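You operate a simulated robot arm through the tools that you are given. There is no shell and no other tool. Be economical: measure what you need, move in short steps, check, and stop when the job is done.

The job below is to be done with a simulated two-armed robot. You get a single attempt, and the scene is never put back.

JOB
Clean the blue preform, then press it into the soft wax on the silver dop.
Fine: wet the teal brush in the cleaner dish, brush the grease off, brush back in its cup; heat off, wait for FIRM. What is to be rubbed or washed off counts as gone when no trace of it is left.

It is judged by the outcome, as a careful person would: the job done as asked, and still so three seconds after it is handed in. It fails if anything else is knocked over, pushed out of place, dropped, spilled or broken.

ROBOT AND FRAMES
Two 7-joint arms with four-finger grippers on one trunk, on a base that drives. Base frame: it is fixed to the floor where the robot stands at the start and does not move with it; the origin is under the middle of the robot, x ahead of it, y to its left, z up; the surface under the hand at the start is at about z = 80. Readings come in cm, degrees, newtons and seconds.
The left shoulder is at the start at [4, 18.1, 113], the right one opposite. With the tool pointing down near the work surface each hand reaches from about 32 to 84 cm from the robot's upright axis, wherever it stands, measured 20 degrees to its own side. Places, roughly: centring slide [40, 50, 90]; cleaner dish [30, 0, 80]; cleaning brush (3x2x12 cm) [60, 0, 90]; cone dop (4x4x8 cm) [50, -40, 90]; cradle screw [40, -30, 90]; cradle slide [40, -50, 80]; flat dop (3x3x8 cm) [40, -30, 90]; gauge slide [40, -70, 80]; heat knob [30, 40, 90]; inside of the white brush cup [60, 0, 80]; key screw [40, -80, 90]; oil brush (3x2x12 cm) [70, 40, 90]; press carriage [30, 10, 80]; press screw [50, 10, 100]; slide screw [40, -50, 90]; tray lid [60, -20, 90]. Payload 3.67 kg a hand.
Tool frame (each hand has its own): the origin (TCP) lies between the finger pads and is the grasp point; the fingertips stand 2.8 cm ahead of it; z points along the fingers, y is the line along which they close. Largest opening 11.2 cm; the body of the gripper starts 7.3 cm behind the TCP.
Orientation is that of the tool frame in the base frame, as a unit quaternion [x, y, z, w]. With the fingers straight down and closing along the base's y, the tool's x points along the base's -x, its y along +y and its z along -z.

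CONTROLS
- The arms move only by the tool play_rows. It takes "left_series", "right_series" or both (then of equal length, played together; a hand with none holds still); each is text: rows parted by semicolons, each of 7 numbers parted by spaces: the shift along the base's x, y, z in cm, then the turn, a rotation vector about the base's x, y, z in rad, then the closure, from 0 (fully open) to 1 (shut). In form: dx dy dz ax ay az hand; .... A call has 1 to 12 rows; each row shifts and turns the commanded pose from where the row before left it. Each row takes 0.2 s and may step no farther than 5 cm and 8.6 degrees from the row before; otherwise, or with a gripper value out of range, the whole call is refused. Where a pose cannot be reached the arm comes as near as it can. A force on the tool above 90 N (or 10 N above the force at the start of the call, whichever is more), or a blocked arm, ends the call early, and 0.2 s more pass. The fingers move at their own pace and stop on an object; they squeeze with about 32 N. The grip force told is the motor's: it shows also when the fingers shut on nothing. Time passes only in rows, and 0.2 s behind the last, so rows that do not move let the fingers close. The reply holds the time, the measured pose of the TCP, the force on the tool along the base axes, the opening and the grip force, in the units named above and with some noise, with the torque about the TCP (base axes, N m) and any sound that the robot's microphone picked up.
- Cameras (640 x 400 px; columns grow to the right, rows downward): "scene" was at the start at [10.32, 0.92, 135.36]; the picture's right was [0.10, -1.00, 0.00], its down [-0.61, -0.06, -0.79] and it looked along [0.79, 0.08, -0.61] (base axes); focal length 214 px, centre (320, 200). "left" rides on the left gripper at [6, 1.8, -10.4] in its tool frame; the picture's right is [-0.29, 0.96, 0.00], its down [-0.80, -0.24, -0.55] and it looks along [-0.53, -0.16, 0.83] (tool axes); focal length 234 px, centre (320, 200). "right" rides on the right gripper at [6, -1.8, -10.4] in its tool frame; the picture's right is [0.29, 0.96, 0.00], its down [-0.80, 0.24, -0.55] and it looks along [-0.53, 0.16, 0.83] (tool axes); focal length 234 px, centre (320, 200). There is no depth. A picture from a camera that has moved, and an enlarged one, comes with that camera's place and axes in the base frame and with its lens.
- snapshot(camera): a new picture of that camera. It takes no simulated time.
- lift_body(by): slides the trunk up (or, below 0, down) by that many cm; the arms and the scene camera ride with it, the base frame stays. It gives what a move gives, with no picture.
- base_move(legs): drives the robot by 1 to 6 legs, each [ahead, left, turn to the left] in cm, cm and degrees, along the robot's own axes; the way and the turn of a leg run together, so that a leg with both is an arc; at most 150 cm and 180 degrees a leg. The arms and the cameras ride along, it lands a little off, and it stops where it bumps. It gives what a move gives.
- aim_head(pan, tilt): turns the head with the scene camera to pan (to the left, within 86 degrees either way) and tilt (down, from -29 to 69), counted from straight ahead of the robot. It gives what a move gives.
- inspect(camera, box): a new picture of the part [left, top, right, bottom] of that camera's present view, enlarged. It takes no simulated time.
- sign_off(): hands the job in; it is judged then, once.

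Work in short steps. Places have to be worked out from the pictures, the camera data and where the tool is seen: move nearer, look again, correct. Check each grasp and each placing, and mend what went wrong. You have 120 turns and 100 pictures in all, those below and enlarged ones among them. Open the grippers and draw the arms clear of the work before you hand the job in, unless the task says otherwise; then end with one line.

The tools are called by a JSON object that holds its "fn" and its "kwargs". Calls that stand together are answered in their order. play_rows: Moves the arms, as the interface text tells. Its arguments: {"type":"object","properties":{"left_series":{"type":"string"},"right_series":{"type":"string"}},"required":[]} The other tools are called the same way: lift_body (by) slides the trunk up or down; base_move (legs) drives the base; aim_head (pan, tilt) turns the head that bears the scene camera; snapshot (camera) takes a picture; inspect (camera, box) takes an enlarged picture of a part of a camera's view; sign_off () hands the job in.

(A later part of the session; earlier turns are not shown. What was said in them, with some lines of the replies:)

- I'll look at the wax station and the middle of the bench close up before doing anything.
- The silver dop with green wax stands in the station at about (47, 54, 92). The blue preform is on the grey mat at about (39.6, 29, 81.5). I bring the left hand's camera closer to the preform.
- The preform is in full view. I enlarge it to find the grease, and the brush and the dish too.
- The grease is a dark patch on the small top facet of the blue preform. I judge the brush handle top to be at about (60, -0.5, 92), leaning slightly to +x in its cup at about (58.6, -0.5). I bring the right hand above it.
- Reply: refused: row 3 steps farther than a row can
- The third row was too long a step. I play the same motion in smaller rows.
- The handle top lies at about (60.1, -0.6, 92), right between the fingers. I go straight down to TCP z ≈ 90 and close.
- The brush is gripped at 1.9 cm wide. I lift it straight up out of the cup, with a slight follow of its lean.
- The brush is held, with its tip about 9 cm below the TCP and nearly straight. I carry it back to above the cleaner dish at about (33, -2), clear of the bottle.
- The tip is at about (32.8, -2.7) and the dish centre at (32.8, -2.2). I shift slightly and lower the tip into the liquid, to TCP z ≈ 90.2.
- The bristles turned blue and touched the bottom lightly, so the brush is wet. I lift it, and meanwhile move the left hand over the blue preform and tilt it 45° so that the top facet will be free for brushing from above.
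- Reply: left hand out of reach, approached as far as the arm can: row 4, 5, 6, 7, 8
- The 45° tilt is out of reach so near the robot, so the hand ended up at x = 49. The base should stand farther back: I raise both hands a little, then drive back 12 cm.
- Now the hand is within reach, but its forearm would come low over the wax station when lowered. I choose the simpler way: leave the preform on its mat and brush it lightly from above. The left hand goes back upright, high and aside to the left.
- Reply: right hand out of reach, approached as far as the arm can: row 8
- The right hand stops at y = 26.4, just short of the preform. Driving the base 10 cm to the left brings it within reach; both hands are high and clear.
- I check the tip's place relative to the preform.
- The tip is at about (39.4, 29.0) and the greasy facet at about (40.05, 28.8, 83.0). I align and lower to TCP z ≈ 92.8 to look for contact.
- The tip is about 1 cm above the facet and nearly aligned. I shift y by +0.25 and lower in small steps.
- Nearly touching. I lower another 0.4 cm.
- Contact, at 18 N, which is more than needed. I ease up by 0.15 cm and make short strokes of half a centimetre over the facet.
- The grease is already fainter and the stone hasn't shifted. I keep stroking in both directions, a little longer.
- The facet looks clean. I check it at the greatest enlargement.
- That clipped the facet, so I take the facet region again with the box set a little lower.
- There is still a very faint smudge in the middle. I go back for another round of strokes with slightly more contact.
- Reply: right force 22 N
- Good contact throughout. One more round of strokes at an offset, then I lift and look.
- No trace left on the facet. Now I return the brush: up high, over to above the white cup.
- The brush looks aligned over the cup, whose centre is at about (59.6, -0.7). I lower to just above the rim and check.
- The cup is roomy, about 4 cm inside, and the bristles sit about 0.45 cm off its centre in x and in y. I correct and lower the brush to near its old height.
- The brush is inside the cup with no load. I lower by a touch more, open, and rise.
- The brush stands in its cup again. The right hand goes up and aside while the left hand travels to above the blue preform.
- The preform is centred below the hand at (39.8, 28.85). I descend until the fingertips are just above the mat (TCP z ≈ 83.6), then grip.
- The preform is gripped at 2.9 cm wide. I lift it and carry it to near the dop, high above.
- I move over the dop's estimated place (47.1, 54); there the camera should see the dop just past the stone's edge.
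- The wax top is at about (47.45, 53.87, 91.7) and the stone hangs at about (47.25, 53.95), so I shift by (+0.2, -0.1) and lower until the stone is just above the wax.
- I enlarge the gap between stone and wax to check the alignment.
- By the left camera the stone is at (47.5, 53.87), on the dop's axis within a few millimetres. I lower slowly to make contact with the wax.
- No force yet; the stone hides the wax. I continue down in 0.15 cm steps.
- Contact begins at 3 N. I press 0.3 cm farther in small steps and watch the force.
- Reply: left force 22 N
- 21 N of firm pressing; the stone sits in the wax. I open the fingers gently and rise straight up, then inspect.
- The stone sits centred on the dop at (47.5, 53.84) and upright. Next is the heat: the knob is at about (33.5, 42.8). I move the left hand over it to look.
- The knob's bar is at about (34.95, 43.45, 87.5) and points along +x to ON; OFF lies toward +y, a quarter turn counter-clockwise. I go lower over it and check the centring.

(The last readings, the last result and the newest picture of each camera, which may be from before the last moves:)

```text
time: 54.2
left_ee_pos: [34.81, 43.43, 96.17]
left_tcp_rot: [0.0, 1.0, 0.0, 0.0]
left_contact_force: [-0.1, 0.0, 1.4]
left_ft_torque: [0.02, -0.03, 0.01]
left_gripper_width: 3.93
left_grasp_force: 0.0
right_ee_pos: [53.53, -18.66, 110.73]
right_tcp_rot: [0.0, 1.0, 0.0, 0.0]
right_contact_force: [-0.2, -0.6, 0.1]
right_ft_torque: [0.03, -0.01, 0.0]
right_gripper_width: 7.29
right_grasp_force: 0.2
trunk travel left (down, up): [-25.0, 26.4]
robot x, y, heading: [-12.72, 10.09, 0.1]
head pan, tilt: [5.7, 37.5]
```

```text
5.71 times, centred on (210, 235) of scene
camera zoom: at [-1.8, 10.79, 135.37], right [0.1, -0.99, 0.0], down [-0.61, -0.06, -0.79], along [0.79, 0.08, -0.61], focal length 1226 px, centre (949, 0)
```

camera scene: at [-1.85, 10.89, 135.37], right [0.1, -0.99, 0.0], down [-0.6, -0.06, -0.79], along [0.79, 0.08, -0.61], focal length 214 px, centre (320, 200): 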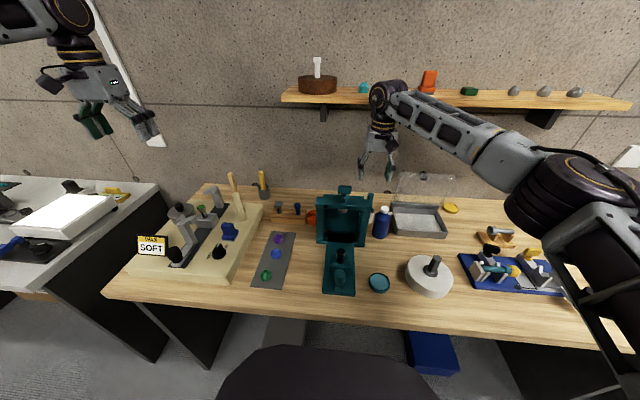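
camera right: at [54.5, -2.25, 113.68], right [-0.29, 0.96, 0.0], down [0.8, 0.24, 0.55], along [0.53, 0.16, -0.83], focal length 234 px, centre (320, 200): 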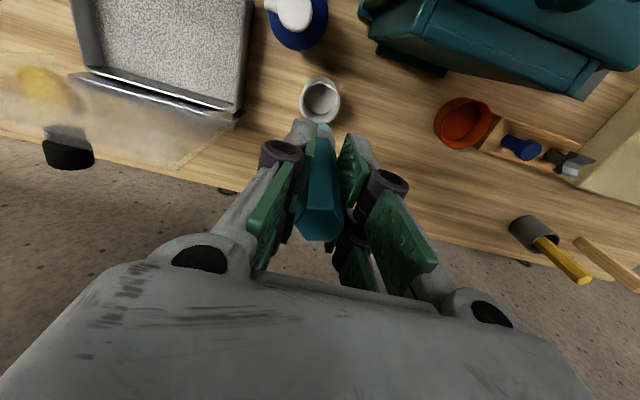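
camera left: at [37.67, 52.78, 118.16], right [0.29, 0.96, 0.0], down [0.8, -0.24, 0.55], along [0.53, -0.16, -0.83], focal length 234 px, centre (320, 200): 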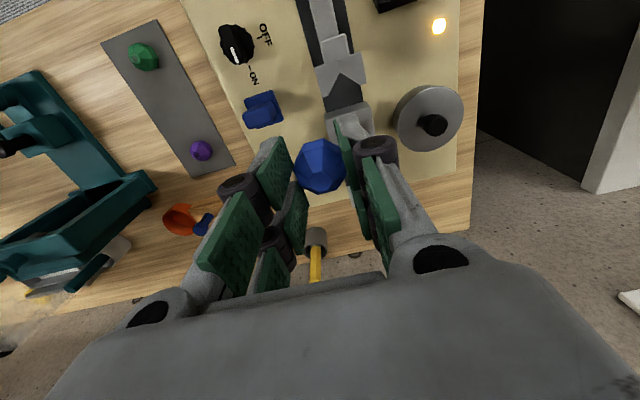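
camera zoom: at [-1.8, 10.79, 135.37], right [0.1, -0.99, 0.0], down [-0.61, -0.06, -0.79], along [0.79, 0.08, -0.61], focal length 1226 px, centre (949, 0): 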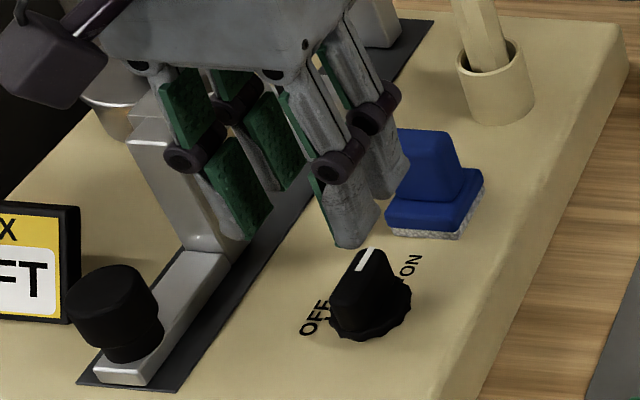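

The knob's centre is at about (34.85, 43.55), with the bar yawed about -5°. I align, lower the fingers over the bar to TCP z ≈ 89.2 and close.

{"fn": "play_rows", "kwargs": {"left_series": "0 0.1 -3 0 0 -0.09 0.65;0 0 -3 0 0 0 0.65;0 0 -1 0 0 0 0.65;0 0 0 0 0 0 0.8;0 0 0 0 0 0 1;0 0 0 0 0 0 1"}}

{"fn": "inspect", "kwargs": {"camera": "scene", "box": [170, 200, 250, 270]}}

```text
time: 55.6
left_ee_pos: [34.81, 43.63, 89.11]
left_tcp_rot: [0.044, 0.999, 0.0, -0.001]
left_contact_force: [-1.8, -7.7, -6.5]
left_ft_torque: [-0.33, -0.63, 0.95]
left_gripper_width: 1.7
left_grasp_force: 44.3
right_ee_pos: [53.56, -18.78, 110.79]
right_tcp_rot: [0.0, 1.0, 0.0, 0.0]
right_contact_force: [1.0, -1.1, -0.8]
right_ft_torque: [-0.05, 0.04, 0.03]
right_gripper_width: 7.29
right_grasp_force: 0.3
trunk travel left (down, up): [-25.0, 26.4]
robot x, y, heading: [-11.82, 9.89, 0.1]
head pan, tilt: [5.7, 37.5]
```

```text
5.71 times, centred on (210, 235) of scene
camera zoom: at [-1.73, 10.75, 135.36], right [0.1, -1.0, 0.0], down [-0.61, -0.06, -0.79], along [0.79, 0.08, -0.61], focal length 1226 px, centre (949, 0)
```

zoom: 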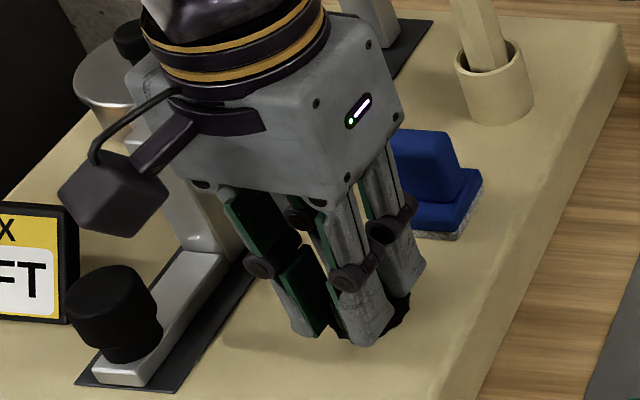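

The bar is gripped. I turn counter-clockwise by about 42° first and check.

{"fn": "play_rows", "kwargs": {"left_series": "0 0 0 0 0 0.145 1;0 0 0 0 0 0.145 1;0 0 0 0 0 0.145 1;0 0 0 0 0 0.145 1;0 0 0 0 0 0.145 1"}}

{"fn": "inspect", "kwargs": {"camera": "scene", "box": [130, 170, 260, 280]}}

```text
time: 56.8
left_ee_pos: [34.76, 43.44, 89.13]
left_tcp_rot: [-0.313, 0.95, 0.001, 0.0]
left_contact_force: [0.9, -4.9, 4.2]
left_ft_torque: [-0.78, 1.08, 0.03]
left_gripper_width: 1.52
left_grasp_force: 44.7
right_ee_pos: [53.51, -18.66, 110.79]
right_tcp_rot: [0.0, 1.0, 0.0, 0.0]
right_contact_force: [0.3, 0.1, 0.5]
right_ft_torque: [0.0, -0.02, 0.0]
right_gripper_width: 7.3
right_grasp_force: 0.1
trunk travel left (down, up): [-25.0, 26.4]
robot x, y, heading: [-11.85, 10.1, -0.0]
head pan, tilt: [5.7, 37.5]
```

```text
3.64 times, centred on (195, 225) of scene
camera zoom: at [-1.73, 10.77, 135.37], right [0.1, -1.0, 0.0], down [-0.61, -0.06, -0.79], along [0.79, 0.08, -0.61], focal length 780 px, centre (774, 109)
```

zoom: 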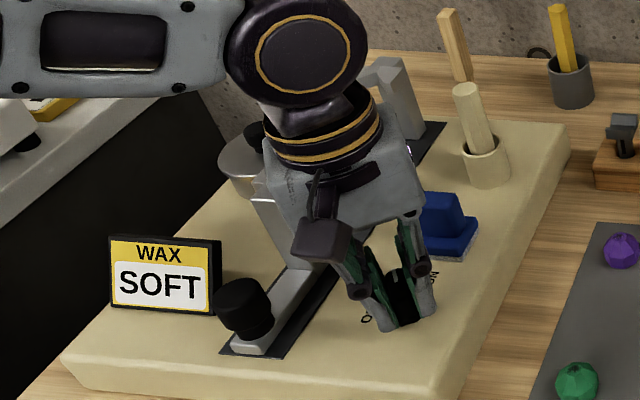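

It's turning freely. I turn the remaining 52°.

{"fn": "play_rows", "kwargs": {"left_series": "0 0 0 0 0 0.145 1;0 0 0 0 0 0.145 1;0 0 0 0 0 0.145 1;0 0 0 0 0 0.145 1;0 0 0 0 0 0.145 1;0 0 0 0 0 0.145 1;0 0 0 0 0 0.06 1;0 0 0 0 0 0 1"}}

{"fn": "inspect", "kwargs": {"camera": "scene", "box": [130, 170, 260, 280]}}

```text
time: 58.6
left_ee_pos: [35.05, 43.37, 89.23]
left_tcp_rot: [-0.705, 0.709, 0.0, 0.001]
left_contact_force: [14.4, -7.2, 11.7]
left_ft_torque: [0.8, -0.4, -0.01]
left_gripper_width: 1.49
left_grasp_force: 45.0
right_ee_pos: [53.75, -18.78, 110.71]
right_tcp_rot: [0.0, 1.0, 0.001, 0.0]
right_contact_force: [0.9, 0.1, 0.3]
right_ft_torque: [0.02, 0.03, -0.05]
right_gripper_width: 7.3
right_grasp_force: 0.1
trunk travel left (down, up): [-25.0, 26.4]
robot x, y, heading: [-12.04, 10.12, -0.1]
head pan, tilt: [5.7, 37.5]
```

```text
3.64 times, centred on (195, 225) of scene
camera zoom: at [-1.64, 10.66, 135.36], right [0.1, -1.0, 0.0], down [-0.61, -0.06, -0.79], along [0.79, 0.08, -0.61], focal length 780 px, centre (774, 109)
```

zoom: 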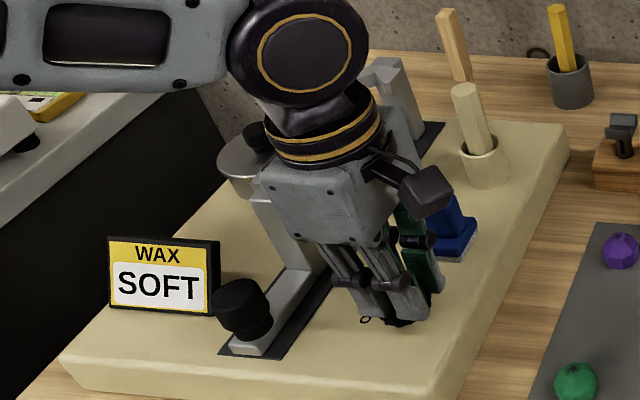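

The hand has turned a full quarter. I open, rise and look at the knob and the sign.

{"fn": "play_rows", "kwargs": {"left_series": "0 0 0 0 0 0 0.8;0 0 0 0 0 0 0.65;0 0 3 0 0 0 0.65;0 0 4 0 0 0 0.65;0 -3 4 0 0 0 0.65;0 -4 1 0 0 0 0.65;0 -4 0 0 0 0 0.65"}}

{"fn": "inspect", "kwargs": {"camera": "scene", "box": [130, 170, 260, 280]}}

```text
time: 60.2
left_ee_pos: [34.91, 32.34, 101.09]
left_tcp_rot: [-0.705, 0.709, 0.002, 0.0]
left_contact_force: [0.2, 0.4, -1.2]
left_ft_torque: [0.04, 0.01, 0.0]
left_gripper_width: 3.94
left_grasp_force: 0.0
right_ee_pos: [53.62, -18.67, 110.77]
right_tcp_rot: [0.001, 1.0, 0.001, 0.0]
right_contact_force: [-0.1, -0.9, 0.1]
right_ft_torque: [0.0, 0.02, 0.03]
right_gripper_width: 7.27
right_grasp_force: 0.0
trunk travel left (down, up): [-25.0, 26.4]
robot x, y, heading: [-12.46, 9.84, 0.1]
head pan, tilt: [5.7, 37.5]
```

```text
3.64 times, centred on (195, 225) of scene
camera zoom: at [-1.69, 10.67, 135.36], right [0.1, -0.99, 0.0], down [-0.61, -0.06, -0.79], along [0.79, 0.08, -0.61], focal length 780 px, centre (774, 109)
```

zoom: 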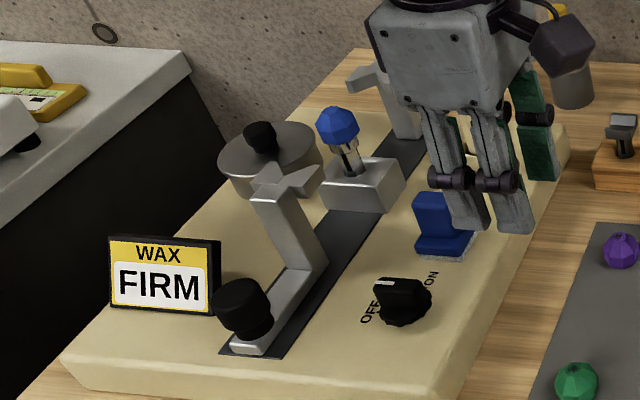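

The sign reads FIRM and the pointer is at OFF. I draw the left hand up and clear, then check everything.

{"fn": "play_rows", "kwargs": {"left_series": "-1 0 4 0 0 -0.14 0.4;-1 0 4 0 0 -0.14 0.2;-1 0 4 0 0 -0.14 0;0 0 4 0 0 -0.14 0;0 1 0 0 0 -0.14 0;0 1 0 0 0 -0.14 0;0 1 0 0 0 -0.14 0;0 1 0 0 0 -0.14 0;0 1 0 0 0 -0.14 0;0 0 0 0 0 -0.14 0;0 0 0 0 0 -0.14 0"}}

{"fn": "snapshot", "kwargs": {"camera": "scene"}}

{"fn": "inspect", "kwargs": {"camera": "scene", "box": [180, 180, 228, 225]}}

{"fn": "snapshot", "kwargs": {"camera": "left"}}

```text
time: 62.6
left_ee_pos: [31.78, 37.57, 117.04]
left_tcp_rot: [-0.011, 1.0, 0.0, 0.0]
left_contact_force: [0.3, 0.3, -0.2]
left_ft_torque: [0.0, 0.03, 0.0]
left_gripper_width: 11.19
left_grasp_force: 0.1
right_ee_pos: [53.6, -18.54, 110.79]
right_tcp_rot: [0.0, 1.0, 0.0, 0.0]
right_contact_force: [-0.5, -1.1, 0.3]
right_ft_torque: [0.01, 0.0, 0.0]
right_gripper_width: 7.3
right_grasp_force: 0.0
trunk travel left (down, up): [-25.0, 26.4]
robot x, y, heading: [-12.04, 10.04, 0.0]
head pan, tilt: [5.7, 37.5]
```

```text
26 pictures are left
camera scene: at [-1.75, 10.84, 135.36], right [0.1, -0.99, 0.0], down [-0.61, -0.06, -0.79], along [0.79, 0.08, -0.61], focal length 214 px, centre (320, 200)
```

scene: 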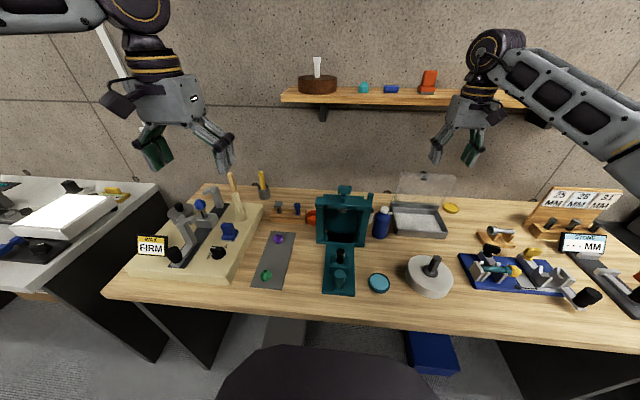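

```text
8.89 times, centred on (204, 202) of scene
camera zoom: at [-1.75, 10.84, 135.36], right [0.1, -0.99, 0.0], down [-0.61, -0.06, -0.79], along [0.79, 0.08, -0.61], focal length 1906 px, centre (1351, 178)
```

zoom: 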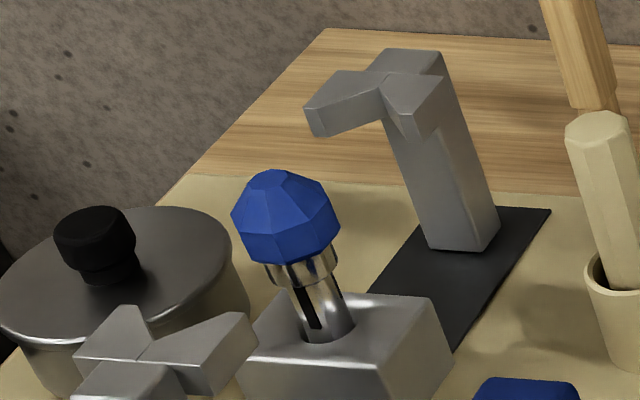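

```text
24 pictures are left
camera left: at [25.66, 39.09, 127.44], right [0.27, 0.96, 0.0], down [0.8, -0.22, 0.55], along [0.53, -0.15, -0.83], focal length 234 px, centre (320, 200)
```

left: 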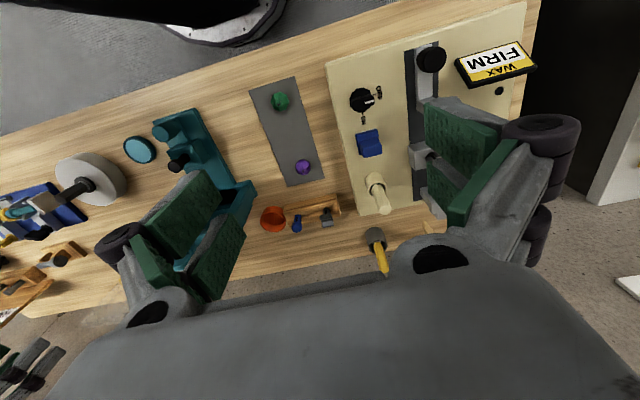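

The stone stands firm and upright on the dop, the pointer is at OFF, the lamp is out, the sign reads FIRM, the brush stood in its cup when last seen, and both hands are open and clear. I hand the job in.

{"fn": "sign_off", "kwargs": {}}

```text
The job is handed in.
```

The blue preform is clean and set in the wax on the silver dop, the heat is off with the sign at FIRM, and the teal brush is back in its cup.
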